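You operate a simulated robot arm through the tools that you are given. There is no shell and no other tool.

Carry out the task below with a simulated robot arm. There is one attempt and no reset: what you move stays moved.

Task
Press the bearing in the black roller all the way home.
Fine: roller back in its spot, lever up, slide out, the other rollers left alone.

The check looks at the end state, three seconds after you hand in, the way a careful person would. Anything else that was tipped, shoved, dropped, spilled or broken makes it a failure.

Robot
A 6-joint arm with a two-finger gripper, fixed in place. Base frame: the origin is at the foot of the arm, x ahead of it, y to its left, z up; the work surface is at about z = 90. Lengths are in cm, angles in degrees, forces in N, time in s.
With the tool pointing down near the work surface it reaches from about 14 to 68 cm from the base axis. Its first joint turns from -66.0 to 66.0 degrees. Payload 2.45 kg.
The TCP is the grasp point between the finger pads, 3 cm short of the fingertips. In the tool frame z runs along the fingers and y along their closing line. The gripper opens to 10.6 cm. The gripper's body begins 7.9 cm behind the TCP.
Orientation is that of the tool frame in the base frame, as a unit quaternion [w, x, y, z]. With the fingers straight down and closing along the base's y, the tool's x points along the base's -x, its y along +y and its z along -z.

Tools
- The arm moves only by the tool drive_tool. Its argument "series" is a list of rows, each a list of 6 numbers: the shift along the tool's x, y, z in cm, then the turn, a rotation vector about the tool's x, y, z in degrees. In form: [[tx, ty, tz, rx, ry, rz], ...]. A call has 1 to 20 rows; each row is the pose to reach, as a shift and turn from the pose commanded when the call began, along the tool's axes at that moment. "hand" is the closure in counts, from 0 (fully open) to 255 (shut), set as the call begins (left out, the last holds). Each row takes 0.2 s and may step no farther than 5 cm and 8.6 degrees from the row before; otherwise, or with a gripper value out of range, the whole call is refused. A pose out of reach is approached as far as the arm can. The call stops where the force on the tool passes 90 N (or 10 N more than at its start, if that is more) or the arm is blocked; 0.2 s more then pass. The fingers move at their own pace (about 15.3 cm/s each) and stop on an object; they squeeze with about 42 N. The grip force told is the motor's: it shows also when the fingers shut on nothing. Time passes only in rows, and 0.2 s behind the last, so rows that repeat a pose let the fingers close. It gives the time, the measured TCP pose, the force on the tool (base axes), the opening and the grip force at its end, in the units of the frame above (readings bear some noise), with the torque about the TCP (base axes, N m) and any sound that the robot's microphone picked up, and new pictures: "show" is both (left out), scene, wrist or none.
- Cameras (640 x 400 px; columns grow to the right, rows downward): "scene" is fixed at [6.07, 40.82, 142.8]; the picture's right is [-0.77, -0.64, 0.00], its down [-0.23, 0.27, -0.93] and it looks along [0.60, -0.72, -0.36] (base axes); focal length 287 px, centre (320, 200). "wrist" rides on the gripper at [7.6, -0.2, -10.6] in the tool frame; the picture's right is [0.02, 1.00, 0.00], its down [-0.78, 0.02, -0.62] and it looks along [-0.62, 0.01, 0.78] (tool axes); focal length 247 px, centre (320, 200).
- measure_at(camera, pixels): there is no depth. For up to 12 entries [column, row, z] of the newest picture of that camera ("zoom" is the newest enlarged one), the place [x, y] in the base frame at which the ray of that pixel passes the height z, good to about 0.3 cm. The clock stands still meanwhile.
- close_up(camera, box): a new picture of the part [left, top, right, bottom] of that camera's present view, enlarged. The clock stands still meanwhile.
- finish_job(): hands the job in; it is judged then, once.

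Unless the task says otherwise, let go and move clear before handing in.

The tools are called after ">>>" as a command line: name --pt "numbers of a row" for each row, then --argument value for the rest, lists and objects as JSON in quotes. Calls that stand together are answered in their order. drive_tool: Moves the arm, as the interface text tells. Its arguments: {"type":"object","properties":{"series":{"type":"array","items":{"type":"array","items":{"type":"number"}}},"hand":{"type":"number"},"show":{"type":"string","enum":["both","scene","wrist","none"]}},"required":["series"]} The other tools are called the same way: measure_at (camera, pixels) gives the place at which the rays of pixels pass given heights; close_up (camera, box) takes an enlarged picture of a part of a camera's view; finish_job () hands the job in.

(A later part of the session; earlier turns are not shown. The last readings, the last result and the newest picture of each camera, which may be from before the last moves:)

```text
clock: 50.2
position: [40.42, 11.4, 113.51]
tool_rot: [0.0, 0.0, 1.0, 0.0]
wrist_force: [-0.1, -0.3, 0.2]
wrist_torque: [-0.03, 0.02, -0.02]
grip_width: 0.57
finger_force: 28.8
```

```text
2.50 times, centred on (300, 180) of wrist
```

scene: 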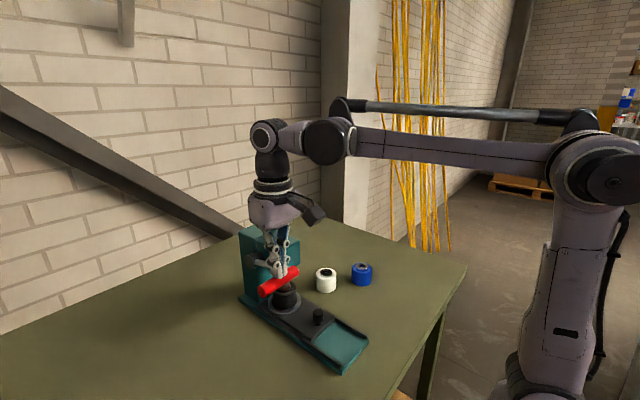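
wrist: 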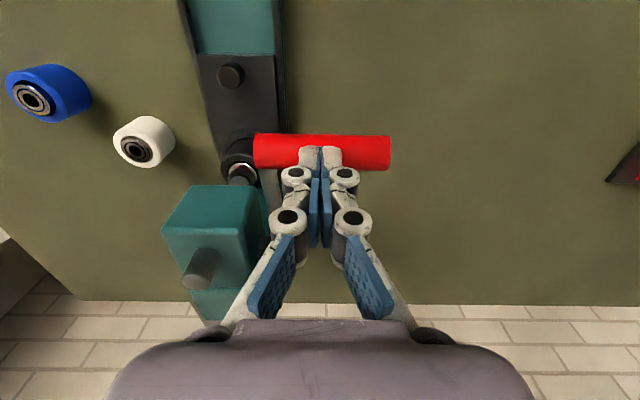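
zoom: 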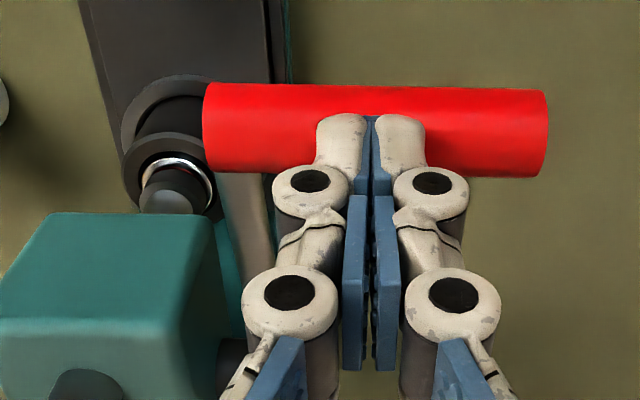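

The wrist zoom shows the punch (175,195) sitting on the bearing and the handle axis aligned under the fingertips. Continuing down.

>>> drive_tool --pt "0.03 0 0.2 0 0 0" --pt "0.06 0 0.4 0 0 0" --pt "0.1 0 0.6 0 0 0" --pt "0.1 0 0.8 0 0 0" --show "wrist"

>>> close_up --camera "wrist" --box '[180, 100, 420, 260]'

```text
clock: 51.2
position: [40.3, 11.52, 112.53]
tool_rot: [0.0, 0.0, 1.0, 0.0]
wrist_force: [-0.9, -0.2, 0.0]
wrist_torque: [0.02, 0.0, -0.01]
grip_width: 0.6
finger_force: 27.9
```

wrist: 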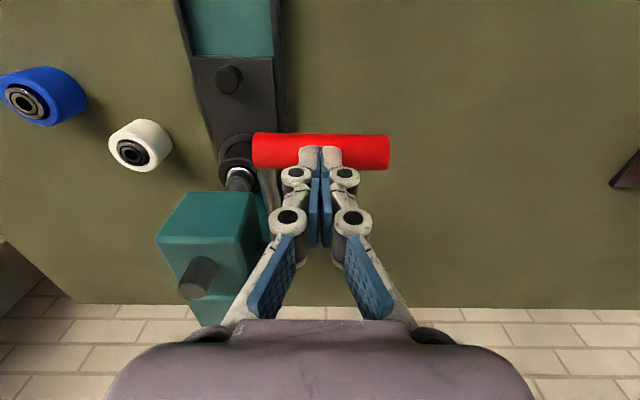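

```text
2.50 times, centred on (300, 180) of wrist
```

zoom: 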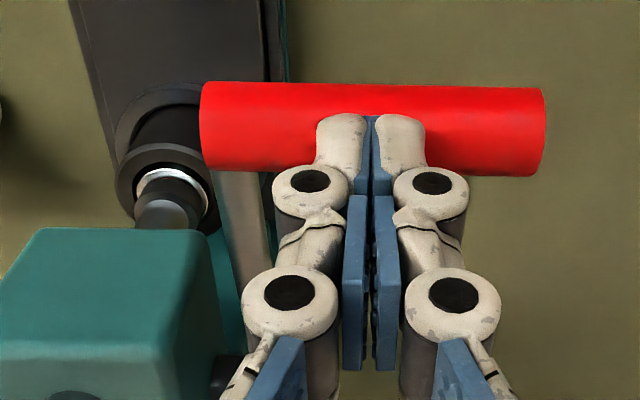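

>>> drive_tool --pt "0.03 0 0.2 0 0 0" --pt "0.05 0 0.4 0 0 0" --pt "0.05 0 0.6 0 0 0" --pt "0.05 0 0.8 0 0 0" --pt "0.05 0 1.0 0 0 0"

>>> close_up --camera "wrist" --box '[180, 100, 420, 260]'

>>> close_up --camera "scene" --box '[230, 200, 310, 310]'

```text
clock: 52.4
position: [40.25, 11.61, 111.62]
tool_rot: [0.0, 0.0, 1.0, 0.0]
wrist_force: [-0.7, 0.8, 0.9]
wrist_torque: [0.02, -0.01, -0.02]
grip_width: 0.0
finger_force: 28.6
```

scene: 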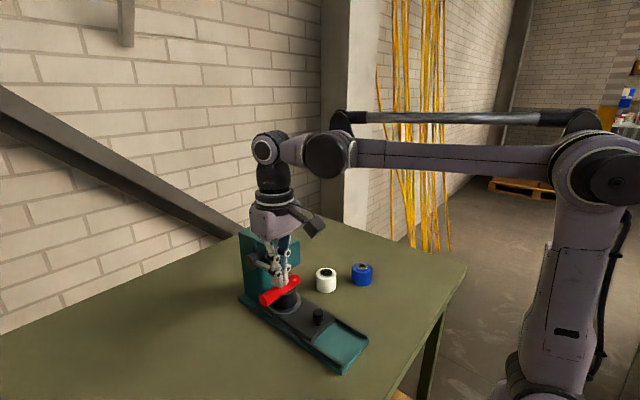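
wrist: 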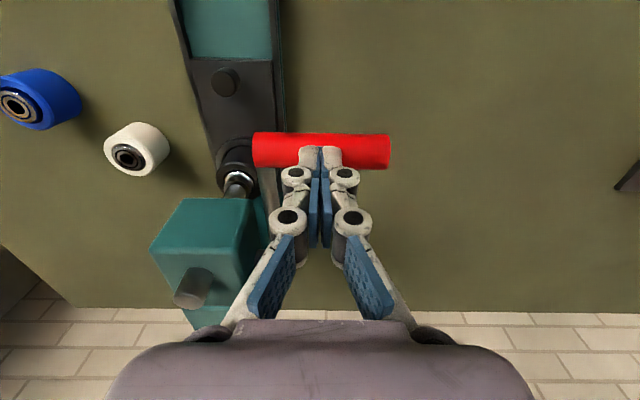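

```text
2.50 times, centred on (300, 180) of wrist
```

zoom: 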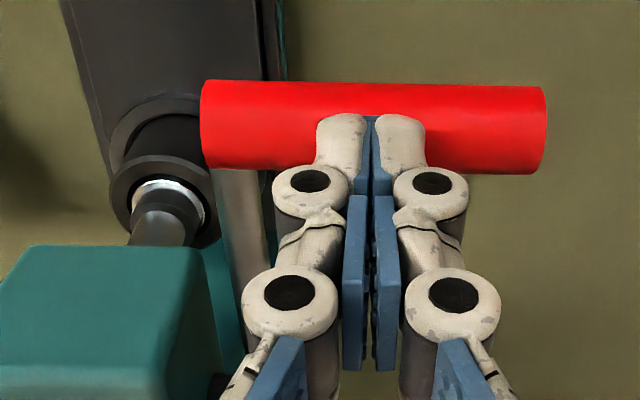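

```text
3.64 times, centred on (270, 255) of scene
```

zoom: 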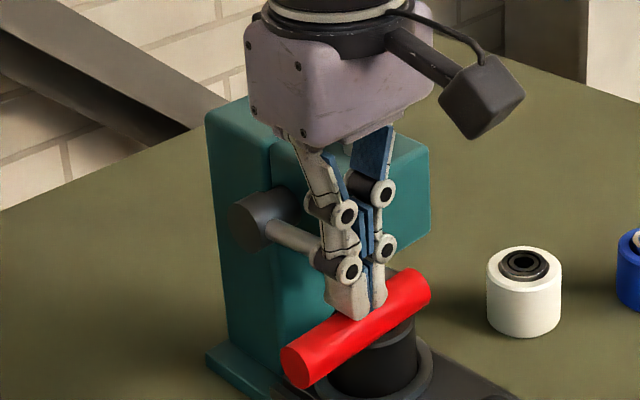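

Still light; the lever is near horizontal. Continuing down.

>>> drive_tool --pt "0 0 0.2 0 0 0" --pt "0 0 0.4 0 0 0" --pt "0 0 0.6 0 0 0" --pt "0 0 0.8 0 0 0" --pt "0 0 1.0 0 0 0" --show "wrist"

>>> close_up --camera "wrist" --box '[180, 100, 420, 260]'

```text
clock: 53.6
position: [40.2, 11.52, 110.69]
tool_rot: [0.0, 0.0, 1.0, 0.0]
wrist_force: [0.3, 0.2, 0.5]
wrist_torque: [0.01, 0.0, 0.01]
grip_width: 0.61
finger_force: 28.6
```

wrist: 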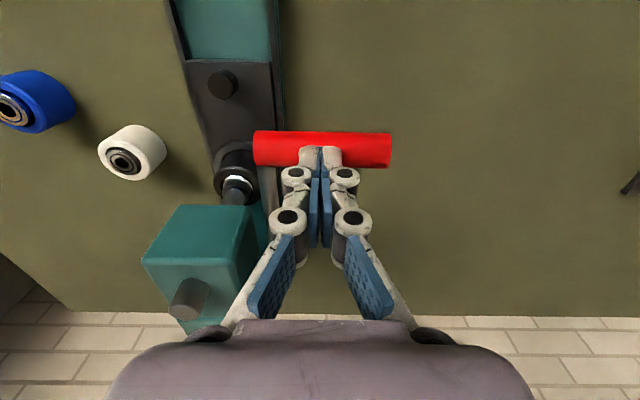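

```text
2.50 times, centred on (300, 180) of wrist
```

zoom: 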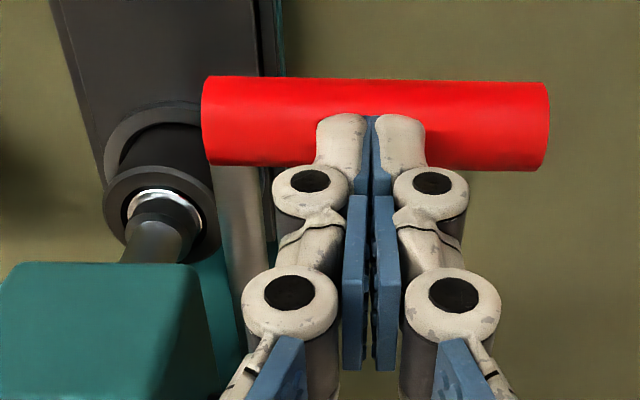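

>>> drive_tool --pt "0.1 0 0.2 0 0 0" --pt "0.15 0 0.4 0 0 0" --pt "0.15 0 0.6 0 0 0" --pt "0.15 0 0.8 0 0 0" --pt "0.15 0 1.0 0 0 0" --show "wrist"

>>> close_up --camera "wrist" --box '[180, 100, 420, 260]'

>>> close_up --camera "scene" --box '[230, 200, 310, 310]'

```text
clock: 54.8
position: [39.96, 11.47, 109.62]
tool_rot: [0.001, 0.0, 1.0, 0.001]
wrist_force: [0.7, 0.0, -0.2]
wrist_torque: [0.0, 0.04, 0.04]
grip_width: 0.0
finger_force: 28.5
```

wrist: 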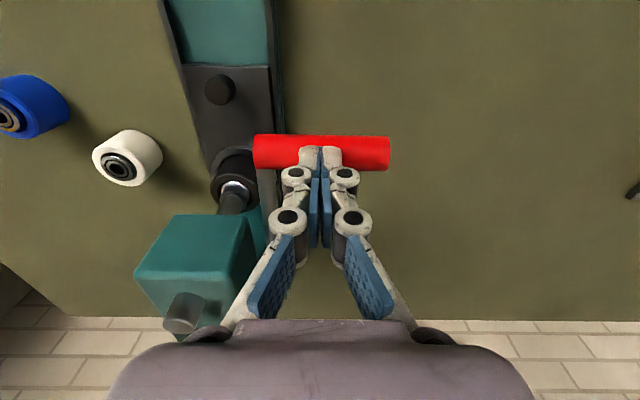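

```text
2.50 times, centred on (300, 180) of wrist
```

zoom: 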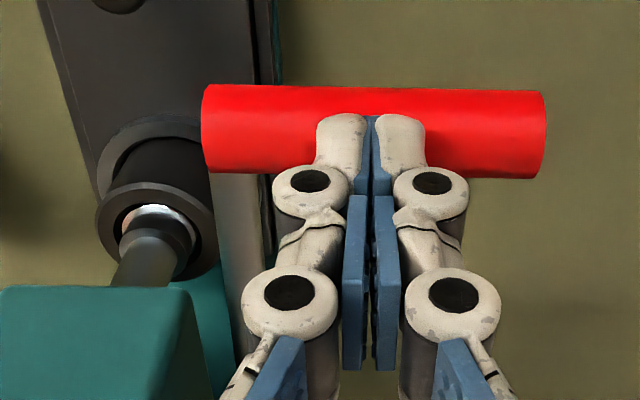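

```text
3.64 times, centred on (270, 255) of scene
```

zoom: 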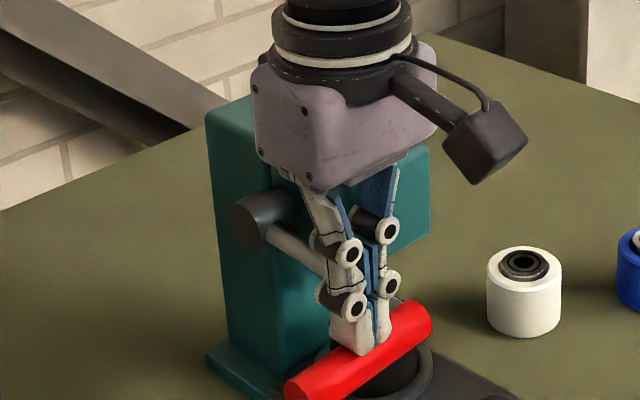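

>>> drive_tool --pt "-0.05 0 0.2 0 0 0" --pt "-0.1 0 0.4 0 0 0" --pt "-0.1 0 0.6 0 0 0" --pt "-0.1 0 0.8 0 0 0" --pt "-0.1 0 1.0 0 0 0" --show "wrist"

>>> close_up --camera "wrist" --box '[180, 100, 420, 260]'

```text
clock: 56.0
position: [40.13, 11.54, 108.65]
tool_rot: [0.0, 0.0, 1.0, 0.0]
wrist_force: [-0.1, -0.9, 0.9]
wrist_torque: [-0.02, 0.0, -0.01]
grip_width: 0.61
finger_force: 28.8
```

wrist: 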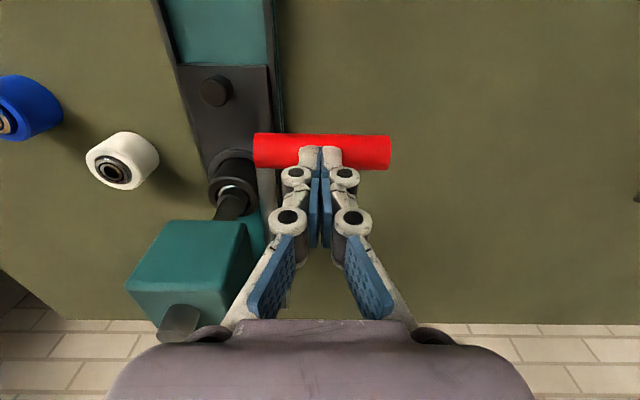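

```text
2.50 times, centred on (300, 180) of wrist
```

zoom: 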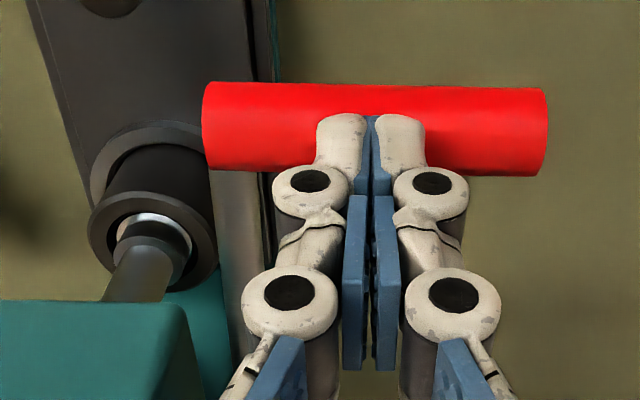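

>>> drive_tool --pt "-0.05 0 0.2 0 0 0" --pt "-0.1 0 0.4 0 0 0" --pt "-0.1 0 0.6 0 0 0" --pt "-0.15 0 0.8 0 0 0" --pt "-0.15 0 1.0 0 0 0" --show "wrist"

>>> close_up --camera "wrist" --box '[180, 100, 420, 260]'

```text
clock: 57.2
position: [40.3, 11.39, 107.59]
tool_rot: [0.0, 0.0, 1.0, -0.001]
wrist_force: [0.4, 0.2, 0.3]
wrist_torque: [0.01, 0.01, 0.0]
grip_width: 0.0
finger_force: 28.6
```

wrist: 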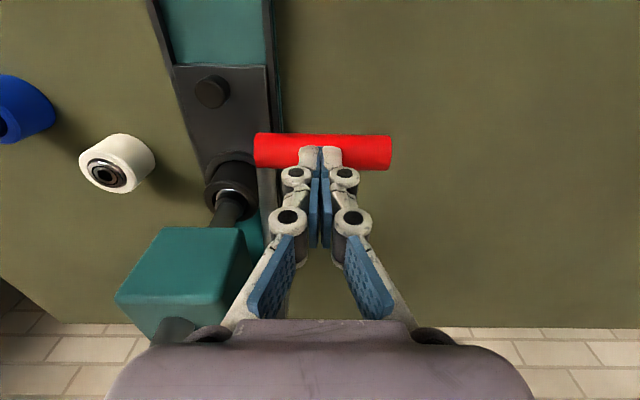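

```text
2.50 times, centred on (300, 180) of wrist
```

zoom: 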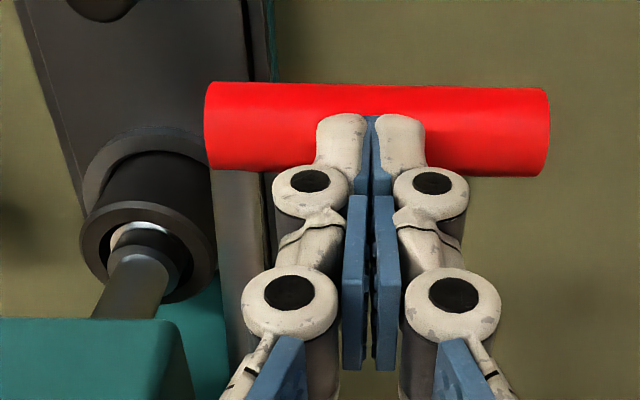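

>>> drive_tool --pt "-0.05 0 0.2 0 0 0" --pt "-0.1 0 0.4 0 0 0" --pt "-0.15 0 0.6 0 0 0" --pt "-0.2 0 0.8 0 0 0" --pt "-0.2 0 1.0 0 0 0"

>>> close_up --camera "wrist" --box '[180, 100, 420, 260]'

>>> close_up --camera "scene" --box '[230, 210, 320, 330]'

```text
clock: 58.4
position: [40.53, 11.52, 106.65]
tool_rot: [0.0, 0.0, 1.0, 0.001]
wrist_force: [0.6, -0.7, 0.5]
wrist_torque: [-0.03, -0.02, 0.02]
grip_width: 0.0
finger_force: 28.8
```

scene: 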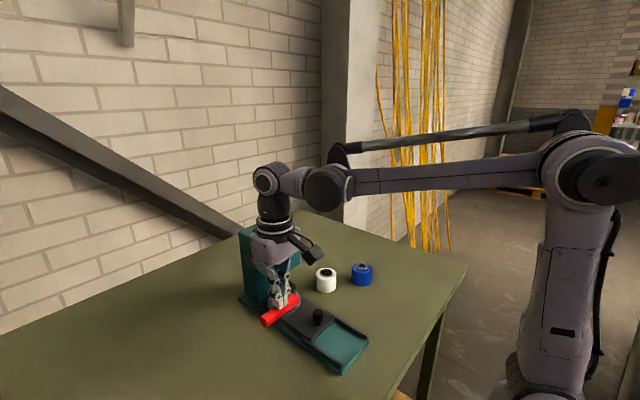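
wrist: 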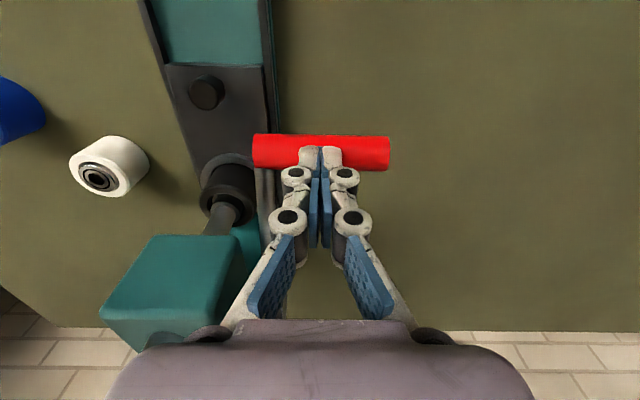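

```text
2.50 times, centred on (300, 180) of wrist
```

zoom: 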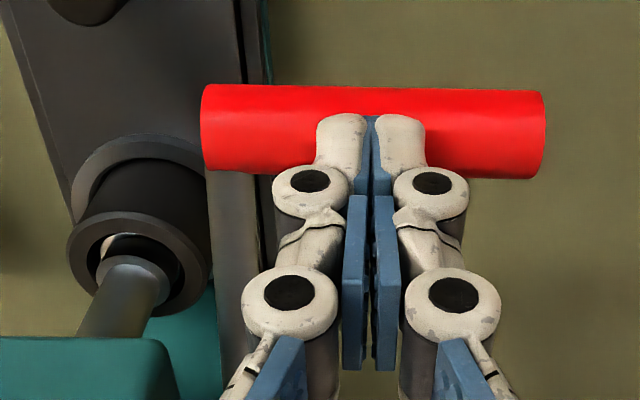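

```text
3.33 times, centred on (275, 270) of scene
```

zoom: 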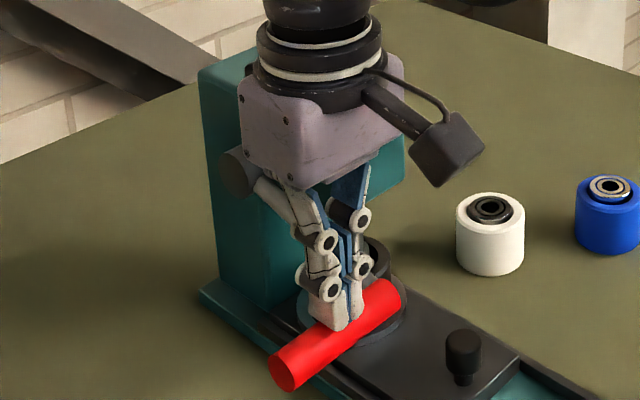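

The punch is going down into the roller (zoom (130,280)), still light on the handle. Continuing until a firm stop is felt.

>>> drive_tool --pt "-0.05 0 0.2 0 0 0" --pt "-0.1 0 0.4 0 0 0" --pt "-0.15 0 0.6 0 0 0" --pt "-0.2 0 0.8 0 0 0" --pt "-0.25 0 1.0 0 0 0" --show "wrist"

>>> close_up --camera "wrist" --box '[180, 100, 420, 260]'

```text
clock: 59.6
position: [40.74, 11.36, 105.67]
tool_rot: [0.0, -0.001, 1.0, 0.0]
wrist_force: [0.3, 0.0, 1.1]
wrist_torque: [-0.01, 0.01, 0.0]
grip_width: 0.58
finger_force: 28.9
```

wrist: 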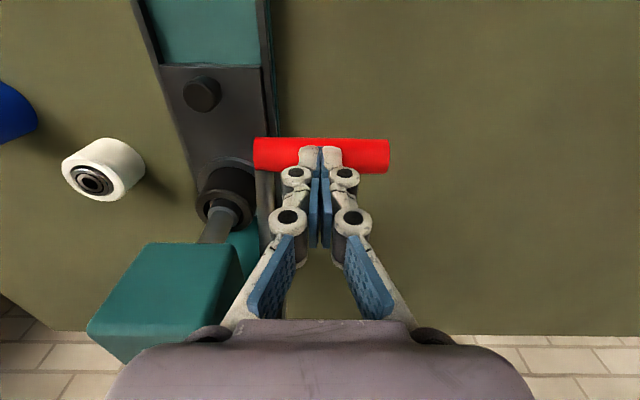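

```text
2.50 times, centred on (300, 180) of wrist
```

zoom: 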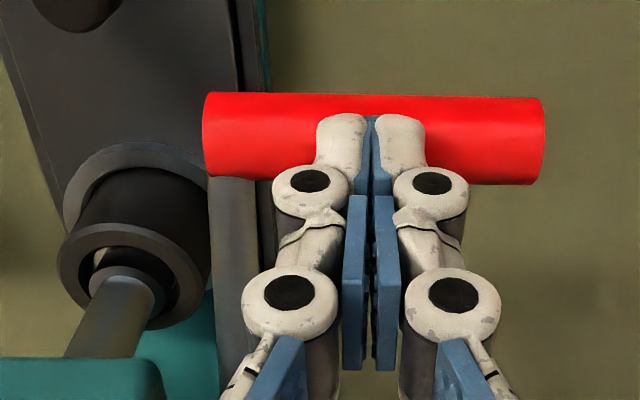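

>>> drive_tool --pt "-0.1 0 0.2 0 0 0" --pt "-0.2 0 0.4 0 0 0" --pt "-0.3 0 0.6 0 0 0" --pt "-0.4 0 0.8 0 0 0" --pt "-0.5 0 1.0 0 0 0" --show "wrist"

>>> close_up --camera "wrist" --box '[180, 100, 420, 260]'

```text
clock: 60.8
position: [41.04, 11.51, 104.7]
tool_rot: [-0.001, -0.001, 1.0, 0.0]
wrist_force: [-9.4, 1.2, 41.0]
wrist_torque: [0.01, 0.22, -0.11]
grip_width: 0.59
finger_force: 28.7
```

wrist: 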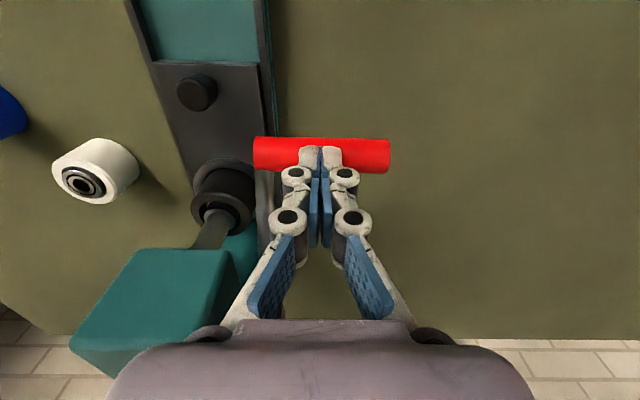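

```text
2.50 times, centred on (300, 180) of wrist
```

zoom: 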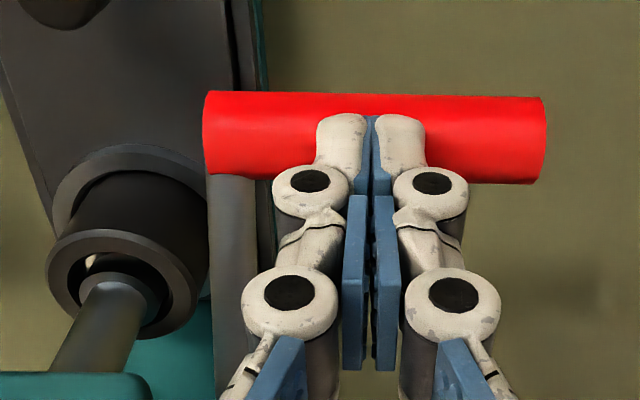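

Resistance at last: 41 N at TCP 104.7, so the bearing is now being pressed. I'll continue in small steps along the arc.

>>> drive_tool --pt "-0.05 0 0.1 0 0 0" --pt "-0.1 0 0.2 0 0 0" --pt "-0.15 0 0.3 0 0 0" --pt "-0.15 0 0.3 0 0 0" --show "none"

```text
clock: 61.6
position: [41.14, 11.44, 104.72]
tool_rot: [-0.006, -0.001, 1.0, -0.001]
wrist_force: [-7.5, 0.2, 23.7]
wrist_torque: [-0.03, 0.16, -0.01]
grip_width: 0.63
finger_force: 28.5
stopped in row 4: the force on the tool passed its limit at 92 N (the readings are from after the stop); the commanded pose is now the measured one
```

The tool hit the 92 N limit without further travel (TCP still ≈104.7). I need to see whether the bearing is already home or it simply needs more leverage; zooming in.

>>> drive_tool --pt "0 0 0 0 0 0"

>>> close_up --camera "wrist" --box '[170, 140, 290, 260]'

>>> close_up --camera "scene" --box '[240, 240, 320, 330]'

```text
clock: 62.0
position: [41.07, 11.49, 104.86]
tool_rot: [-0.005, -0.001, 1.0, 0.0]
wrist_force: [-10.4, -0.7, 37.2]
wrist_torque: [-0.07, 0.24, 0.02]
grip_width: 0.6
finger_force: 28.8
```

scene: 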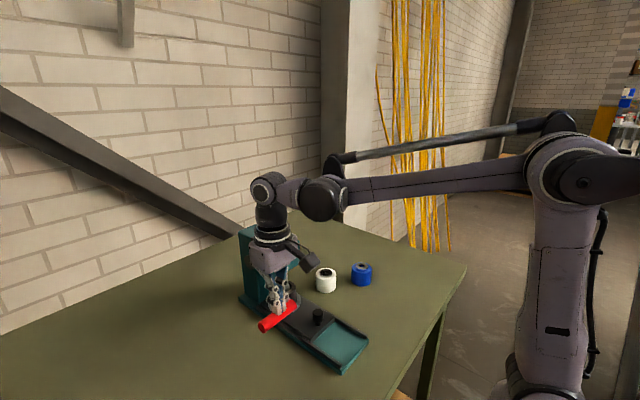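
wrist: 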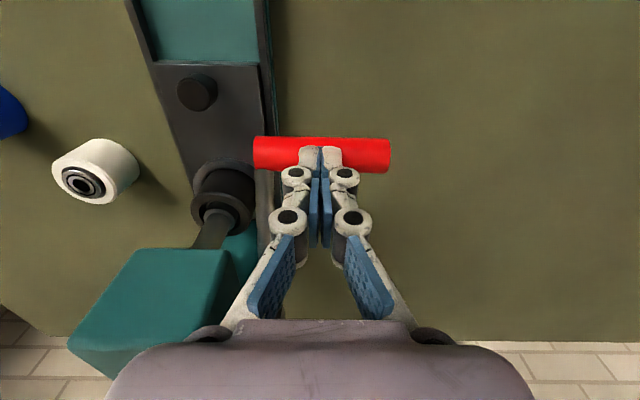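

```text
3.33 times, centred on (230, 200) of wrist
```

zoom: 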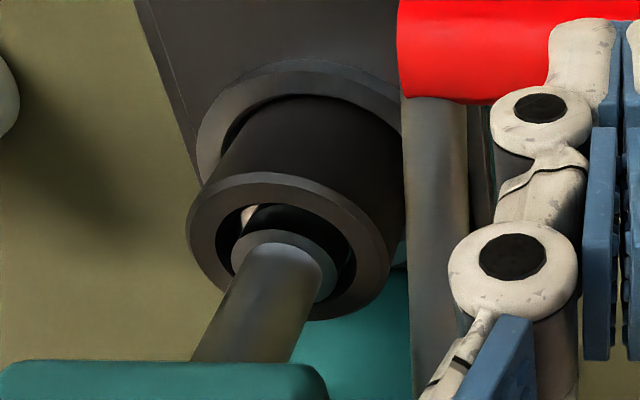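

```text
4.44 times, centred on (280, 285) of scene
```

zoom: 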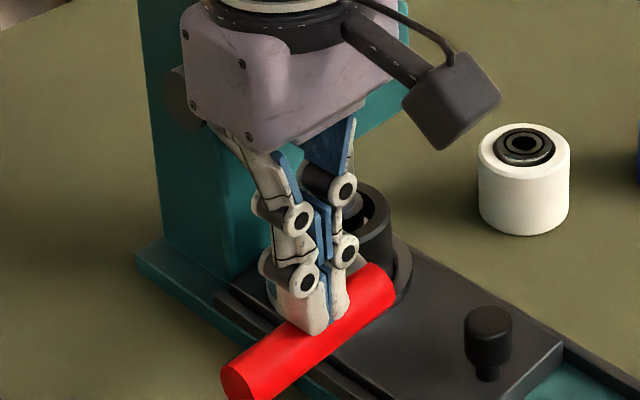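

The punch collar appears level with or inside the roller's bore. I'll raise the fingertips off the handle (lever should stay) and back away to get a clear view of the punch and bearing.

>>> drive_tool --pt "0 0 -0.5 0 0 0" --pt "0 0 -1.5 0 0 0" --pt "0 0 -3 0 0 0" --pt "0 3 -6 0 0 0" --pt "2 7 -9 0 0 0" --pt "4 11 -11 0 0 0" --pt "4 15 -13 0 0 0" --pt "4 15 -13 0 0 0"

>>> close_up --camera "scene" --box '[240, 240, 320, 330]'

```text
refused: row 5 steps farther than a row can; nothing moved
```

```text
4.44 times, centred on (280, 285) of scene
```

zoom: 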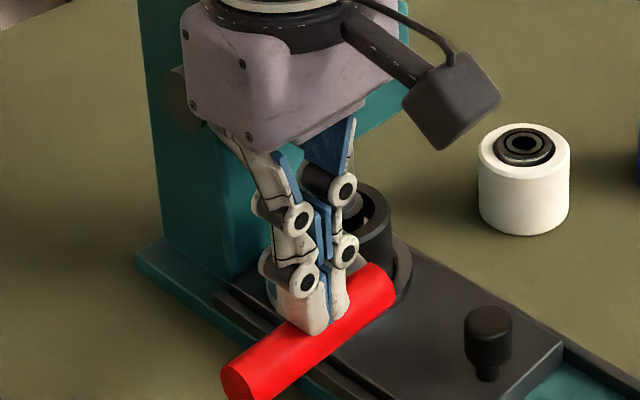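

The move was refused (step too long), nothing moved. I'll retry with shorter steps, withdrawing up and back toward −x.

>>> drive_tool --pt "0 0 -0.5 0 0 0" --pt "0 0 -1.5 0 0 0" --pt "0 0 -4 0 0 0" --pt "1 0 -8 0 0 0" --pt "4 -1 -11 0 0 0" --pt "7 -3 -13 0 0 0" --pt "9 -6 -14 0 0 0" --pt "9 -6 -14 0 0 0"

>>> close_up --camera "scene" --box '[240, 240, 320, 330]'

>>> close_up --camera "wrist" --box '[220, 120, 420, 320]'

```text
clock: 63.8
position: [32.48, 5.39, 118.78]
tool_rot: [-0.003, -0.001, 1.0, 0.0]
wrist_force: [-0.4, -0.6, 0.3]
wrist_torque: [0.05, 0.03, 0.0]
grip_width: 0.0
finger_force: 28.9
```

scene: 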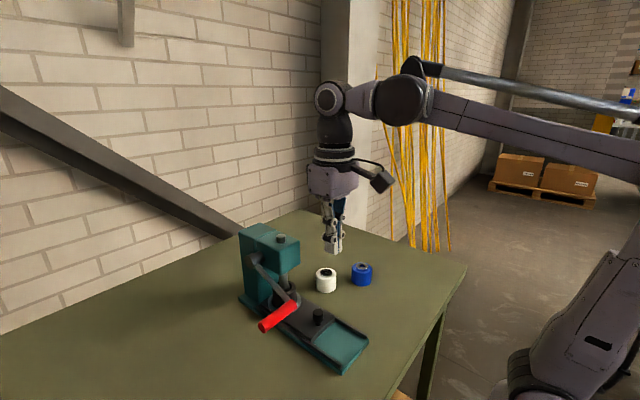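
wrist: 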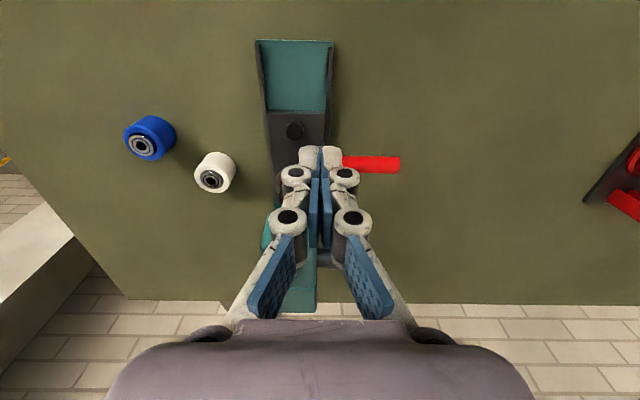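

```text
4.44 times, centred on (280, 285) of scene
```

zoom: 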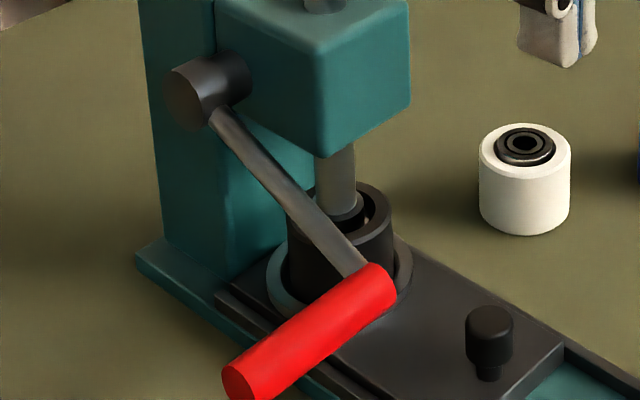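

```text
2.00 times, centred on (320, 220) of wrist
```

zoom: 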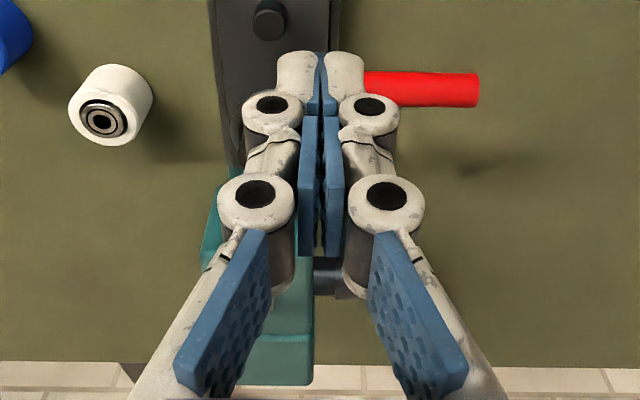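

The lever stayed down and the scene zoom shows the punch at (345,210) sunk into the roller's bore. Zooming further there.

>>> close_up --camera "scene" --box '[276, 268, 316, 308]'

>>> close_up --camera "scene" --box '[310, 255, 380, 305]'

```text
10.00 times, centred on (296, 288) of scene
```

zoom: 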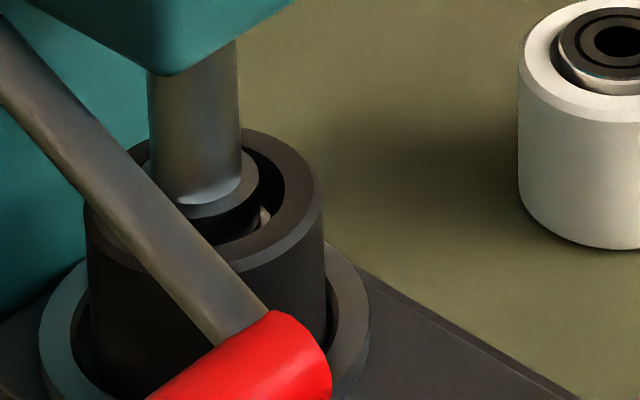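

```text
8.00 times, centred on (345, 280) of scene
```

zoom: 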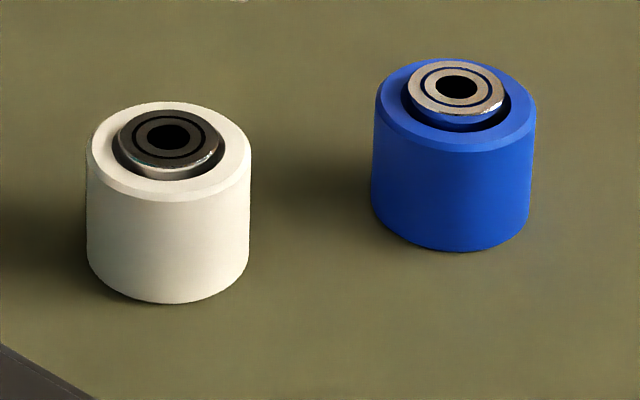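

Collar is inside the bore and the bearing's bright edge (zoom (262,220)) looks about level with the rim, so the rigid stop is likely the bearing bottoming. To be sure I'll press again near the force limit and see if there is any more travel.

>>> drive_tool --pt "-3 2 0 0 0 0" --pt "-6 4 0 0 0 0" --pt "-8.8 6.1 0 0 0 0" --pt "-8.8 6.1 4 0 0 0" --pt "-8.8 6.1 8 0 0 0" --pt "-8.8 6.1 11.5 0 0 0" --pt "-8.8 6.1 13 0 0 0" --pt "-8.8 6.1 13 0 0 0" --show "wrist"

```text
clock: 65.6
position: [41.19, 11.52, 105.63]
tool_rot: [-0.004, -0.001, 1.0, 0.0]
wrist_force: [-0.6, 0.1, 0.6]
wrist_torque: [0.02, 0.01, 0.0]
grip_width: 0.01
finger_force: 28.7
```

wrist: 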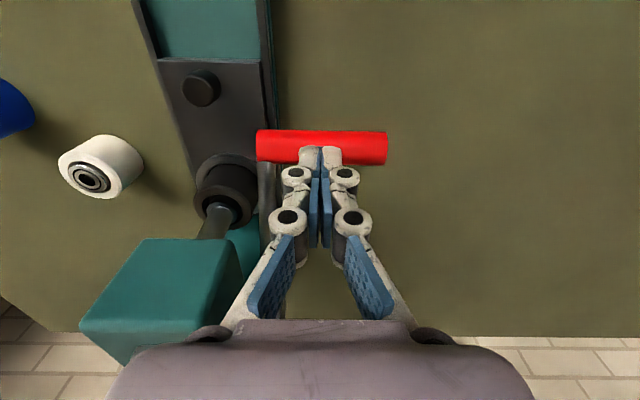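

The fingertips are above the handle again. Pressing down in fine steps.

>>> drive_tool --pt "0 0 0.3 0 0 0" --pt "0 0 0.6 0 0 0" --pt "0 0 0.8 0 0 0" --pt "0 0 0.9 0 0 0" --pt "0 0 1.0 0 0 0" --pt "0 0 1.0 0 0 0" --show "none"

```text
clock: 67.0
position: [41.01, 11.67, 104.88]
tool_rot: [-0.004, 0.0, 1.0, 0.0]
wrist_force: [1.7, -0.7, 29.6]
wrist_torque: [-0.03, -0.09, 0.0]
grip_width: 0.6
finger_force: 28.4
```

>>> drive_tool --pt "-0.02 0 0.08 0 0 0" --pt "-0.04 0 0.16 0 0 0" --pt "-0.04 0 0.22 0 0 0" --pt "-0.04 0 0.22 0 0 0" --pt "-0.04 0 0.22 0 0 0" --show "none"

```text
clock: 68.2
position: [41.12, 11.57, 104.73]
tool_rot: [-0.004, 0.0, 1.0, 0.0]
wrist_force: [-6.6, -1.2, 71.1]
wrist_torque: [-0.02, 0.09, -0.01]
grip_width: 0.61
finger_force: 28.7
```

71 N sustained with no give. A touch more, holding just below the limit.

>>> drive_tool --pt "0 0 0.04 0 0 0" --pt "0 0 0.06 0 0 0" --pt "0 0 0.06 0 0 0" --pt "0 0 0.06 0 0 0" --pt "0 0 0.06 0 0 0" --show "wrist"

>>> close_up --camera "wrist" --box '[180, 140, 280, 260]'

```text
clock: 69.4
position: [41.13, 11.57, 104.83]
tool_rot: [-0.005, -0.001, 1.0, -0.001]
wrist_force: [-12.4, 0.2, 76.5]
wrist_torque: [0.06, 0.22, -0.02]
grip_width: 0.61
finger_force: 28.9
```

wrist: 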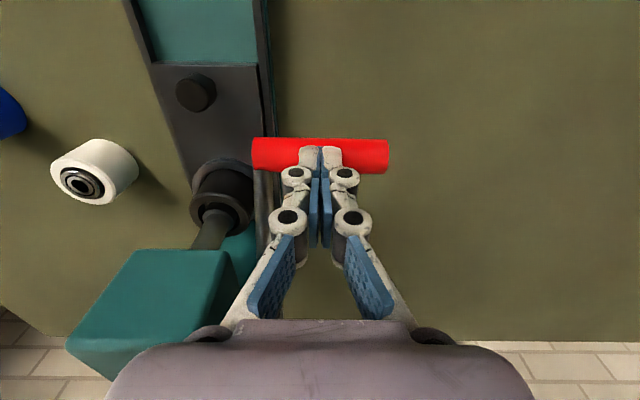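

```text
3.33 times, centred on (230, 200) of wrist
```

zoom: 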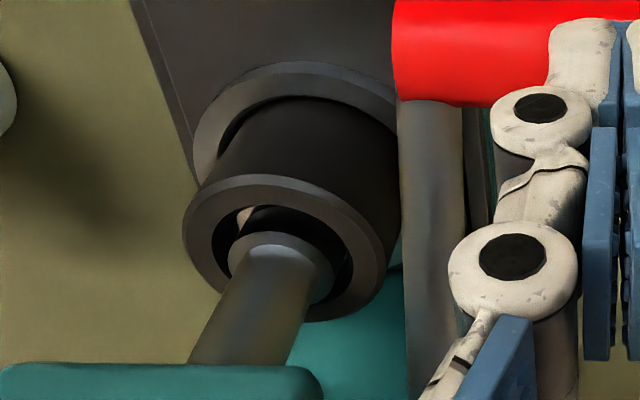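

No give at 77–92 N and the collar sits at rim level: the bearing is bottomed. Now I'll lift off, turn the tool 90° so the fingers straddle the handle in x, and prepare to raise the lever.

>>> drive_tool --pt "0 0 -0.5 0 0 0" --pt "0 0 -2 0 0 0" --pt "0 0 -5 0 0 0" --pt "0 0 -8 0 0 0" --pt "0 0 -9 0 0 8" --pt "0 0 -9 0 0 16" --pt "0 0 -9 0 0 24" --pt "0 0 -9 0 0 32" --pt "0 0 -9 0 0 40" --pt "0 0 -9 0 0 48" --pt "0 0 -9 0 0 56" --pt "0 0 -9 0 0 64" --pt "0 0 -9 0 0 72" --pt "0 0.2 -9 0 0 80" --pt "0 0.4 -9 0 0 86" --pt "0 0.5 -9 0 0 90" --pt "0 0.5 -9 0 0 90" --hand 100

>>> close_up --camera "wrist" --box '[200, 100, 440, 320]'

```text
clock: 73.0
position: [41.18, 12.28, 113.38]
tool_rot: [-0.003, 0.707, 0.707, -0.003]
wrist_force: [0.3, -1.4, 0.1]
wrist_torque: [0.0, 0.0, 0.02]
grip_width: 6.45
finger_force: 0.0
```

scene: 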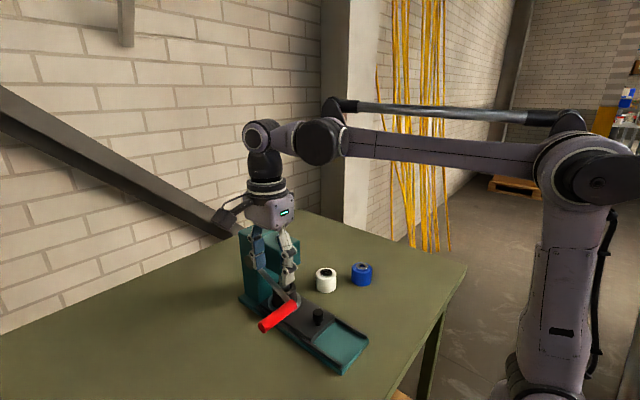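
wrist: 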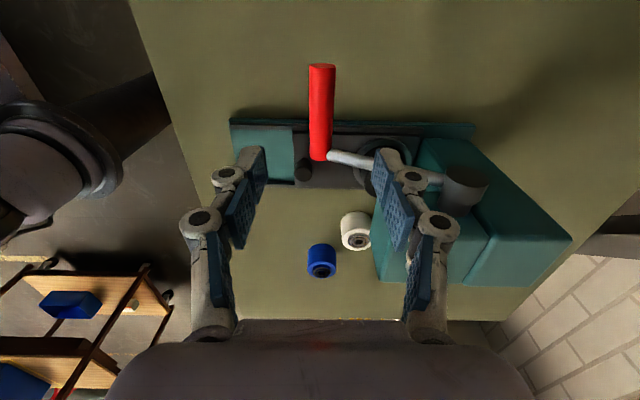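

```text
1.82 times, centred on (320, 210) of wrist
```

zoom: 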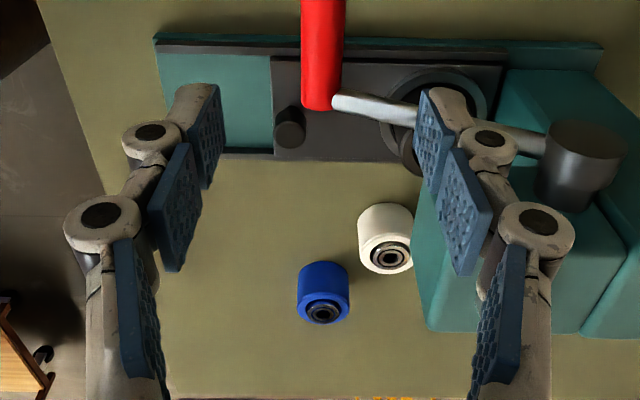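

The handle is centred between the fingers (column 321). Descending around it to z≈100.9.

>>> drive_tool --pt "0 0 3.5 0 0 0" --pt "0 0 7 0 0 0" --pt "0 0 10 0 0 0" --pt "0 0 12 0 0 0" --pt "0 0 12.5 0 0 0" --pt "0 0 12.5 0 0 0"

>>> close_up --camera "wrist" --box '[200, 80, 440, 300]'

>>> close_up --camera "scene" --box '[220, 200, 330, 340]'

```text
clock: 74.4
position: [40.91, 12.11, 100.9]
tool_rot: [-0.003, 0.707, 0.707, -0.003]
wrist_force: [-0.2, 0.2, -0.1]
wrist_torque: [0.01, 0.01, -0.01]
grip_width: 6.44
finger_force: 0.1
```

scene: 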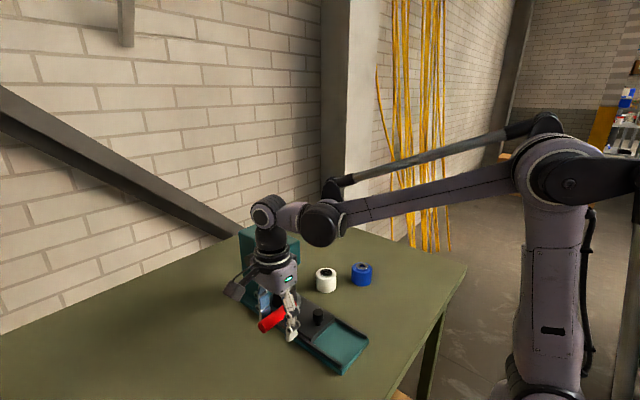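
wrist: 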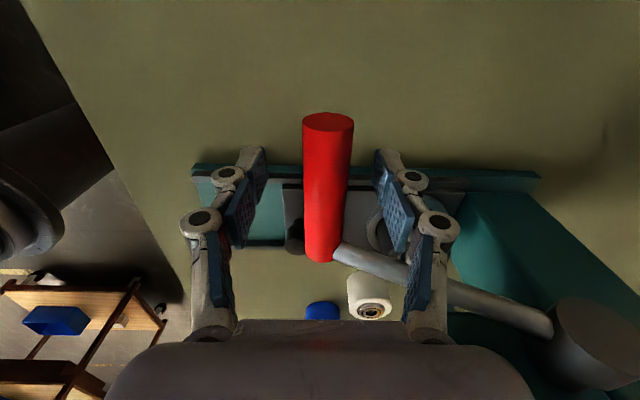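

```text
1.82 times, centred on (320, 190) of wrist
```

zoom: 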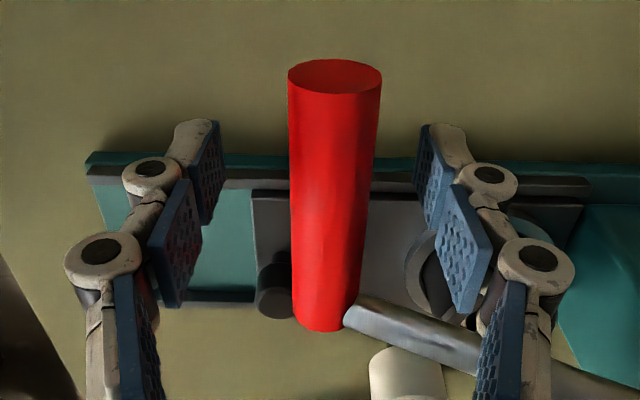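

```text
2.86 times, centred on (275, 270) of scene
```

zoom: 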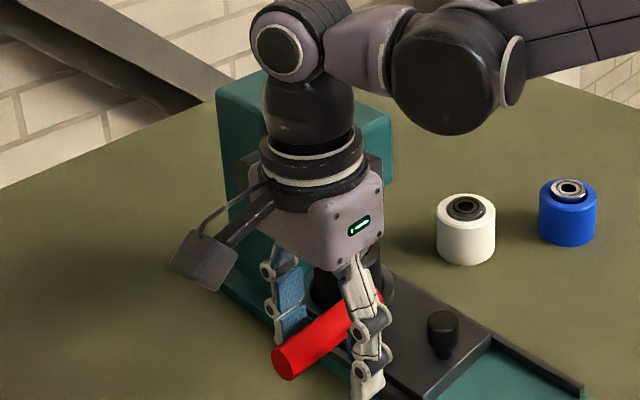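

The handle lies between the pads. Gripping it, then lifting a first short piece of the arc while watching side forces.

>>> drive_tool --pt "0 0 0 0 0 0" --pt "0 0 0 0 0 0" --pt "0 0 0 0 0 0" --hand 255 --show "none"

>>> drive_tool --pt "0 -0.08 -0.3 0 0 0" --pt "0 -0.15 -0.6 0 0 0" --pt "0 -0.22 -0.9 0 0 0" --pt "0 -0.28 -1.2 0 0 0" --show "wrist"

```text
clock: 75.2
position: [40.93, 12.09, 100.84]
tool_rot: [-0.003, 0.707, 0.707, -0.003]
wrist_force: [3.5, 0.2, -1.6]
wrist_torque: [0.12, 0.09, -0.04]
grip_width: 2.11
finger_force: 41.2
```

```text
clock: 76.2
position: [40.59, 12.12, 102.05]
tool_rot: [-0.006, 0.707, 0.708, -0.006]
wrist_force: [-29.8, 0.6, -12.2]
wrist_torque: [0.6, -0.06, -0.04]
grip_width: 2.11
finger_force: 41.7
```

wrist: 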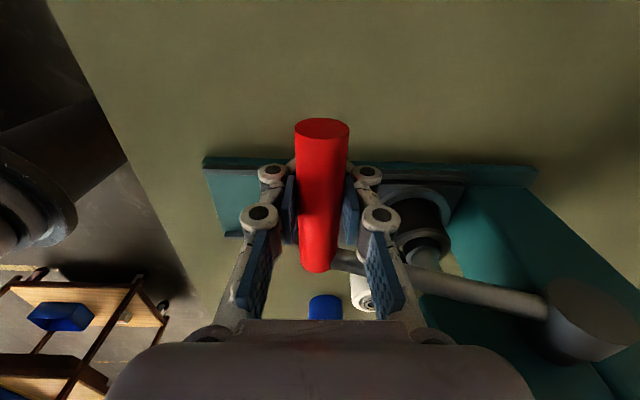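

The lever rises with the grip. A −30 N x force says the arc lies more toward −x; I'll adjust as I continue lifting.

>>> drive_tool --pt "0 -0.15 0 0 0 0" --pt "0 -0.22 -0.3 0 0 0" --pt "0 -0.28 -0.6 0 0 0" --pt "0 -0.32 -0.9 0 0 0" --pt "0 -0.36 -1.2 0 0 0" --show "none"

```text
clock: 77.4
position: [40.12, 12.12, 103.34]
tool_rot: [-0.005, 0.707, 0.707, -0.006]
wrist_force: [-29.3, 6.3, -9.8]
wrist_torque: [-0.38, -0.08, -0.17]
grip_width: 2.12
finger_force: 41.6
```

>>> drive_tool --pt "0 -0.18 0 0 0 0" --pt "0 -0.2 -0.3 0 0 0" --pt "0 -0.22 -0.6 0 0 0" --pt "0 -0.24 -0.9 0 0 0" --pt "0 -0.26 -1.2 0 0 0" --show "none"

```text
clock: 78.6
position: [40.0, 12.08, 104.64]
tool_rot: [-0.003, 0.707, 0.708, -0.003]
wrist_force: [-15.5, 8.8, -5.3]
wrist_torque: [-0.13, 0.07, -0.1]
grip_width: 2.1
finger_force: 40.8
```

>>> drive_tool --pt "0.03 -0.08 -0.3 0 0 0" --pt "0.05 -0.1 -0.7 0 0 0" --pt "0.05 -0.1 -1.1 0 0 0" --pt "0.05 -0.08 -1.5 0 0 0" --pt "0.05 -0.04 -1.9 0 0 0" --show "wrist"

```text
clock: 79.8
position: [40.1, 12.0, 106.48]
tool_rot: [-0.005, 0.707, 0.708, -0.006]
wrist_force: [-23.1, 0.3, -4.3]
wrist_torque: [-0.03, 0.06, -0.07]
grip_width: 2.1
finger_force: 41.8
```

wrist: 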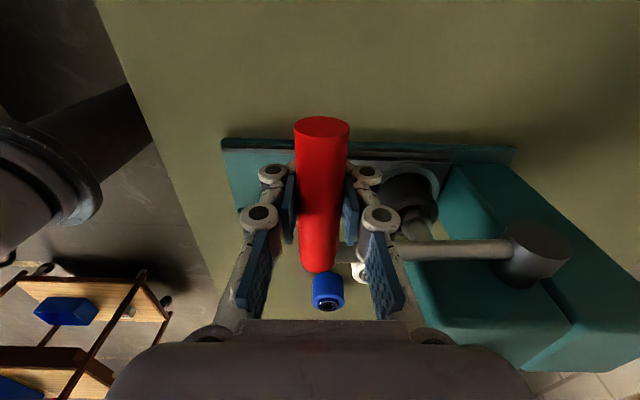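

Lever is now about horizontal and follows well. Continuing up along the arc.

>>> drive_tool --pt "0 -0.05 -0.4 0 0 0" --pt "0 -0.03 -0.8 0 0 0" --pt "0 0.02 -1.2 0 0 0" --pt "0 0.07 -1.6 0 0 0" --pt "0 0.13 -2.0 0 0 0" --show "none"

```text
clock: 81.0
position: [40.4, 12.1, 108.43]
tool_rot: [-0.002, 0.707, 0.708, -0.004]
wrist_force: [-11.2, -2.1, -3.2]
wrist_torque: [-0.16, 0.14, -0.03]
grip_width: 2.09
finger_force: 41.2
```

>>> drive_tool --pt "0 0.06 -0.4 0 0 0" --pt "0 0.14 -0.8 0 0 0" --pt "0 0.23 -1.2 0 0 0" --pt "0 0.33 -1.6 0 0 0" --pt "0 0.43 -2.0 0 0 0" --show "none"

```text
clock: 82.2
position: [40.84, 12.2, 110.25]
tool_rot: [-0.002, 0.707, 0.708, -0.002]
wrist_force: [3.0, -6.1, -6.6]
wrist_torque: [-0.3, 0.21, -0.09]
grip_width: 2.1
finger_force: 41.1
```

>>> drive_tool --pt "0 0.13 -0.4 0 0 0" --pt "0 0.28 -0.8 0 0 0" --pt "0 0.44 -1.2 0 0 0" --pt "0 0.61 -1.6 0 0 0" --pt "0 0.79 -2.0 0 0 0" --show "wrist"

```text
clock: 83.4
position: [41.82, 12.23, 112.31]
tool_rot: [-0.002, 0.707, 0.708, -0.002]
wrist_force: [17.9, -3.3, -15.9]
wrist_torque: [0.07, 0.34, -0.04]
grip_width: 2.11
finger_force: 41.0
```

wrist: 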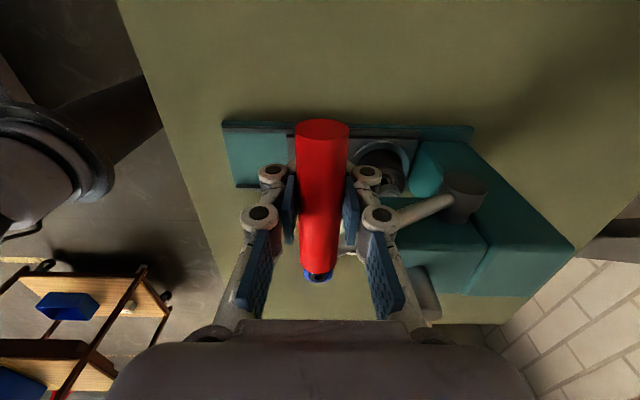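

>>> drive_tool --pt "0 0.1 0 0 0 0" --pt "0 0.25 -0.3 0 0 0" --pt "0 0.42 -0.6 0 0 0" --pt "0 0.6 -0.9 0 0 0" --pt "0 0.78 -1.2 0 0 0" --pt "0 0.97 -1.5 0 0 0" --show "none"

```text
clock: 84.8
position: [42.77, 12.27, 113.79]
tool_rot: [-0.001, 0.707, 0.707, -0.002]
wrist_force: [21.4, -0.8, -23.4]
wrist_torque: [-0.26, 0.4, -0.03]
grip_width: 2.1
finger_force: 40.9
```

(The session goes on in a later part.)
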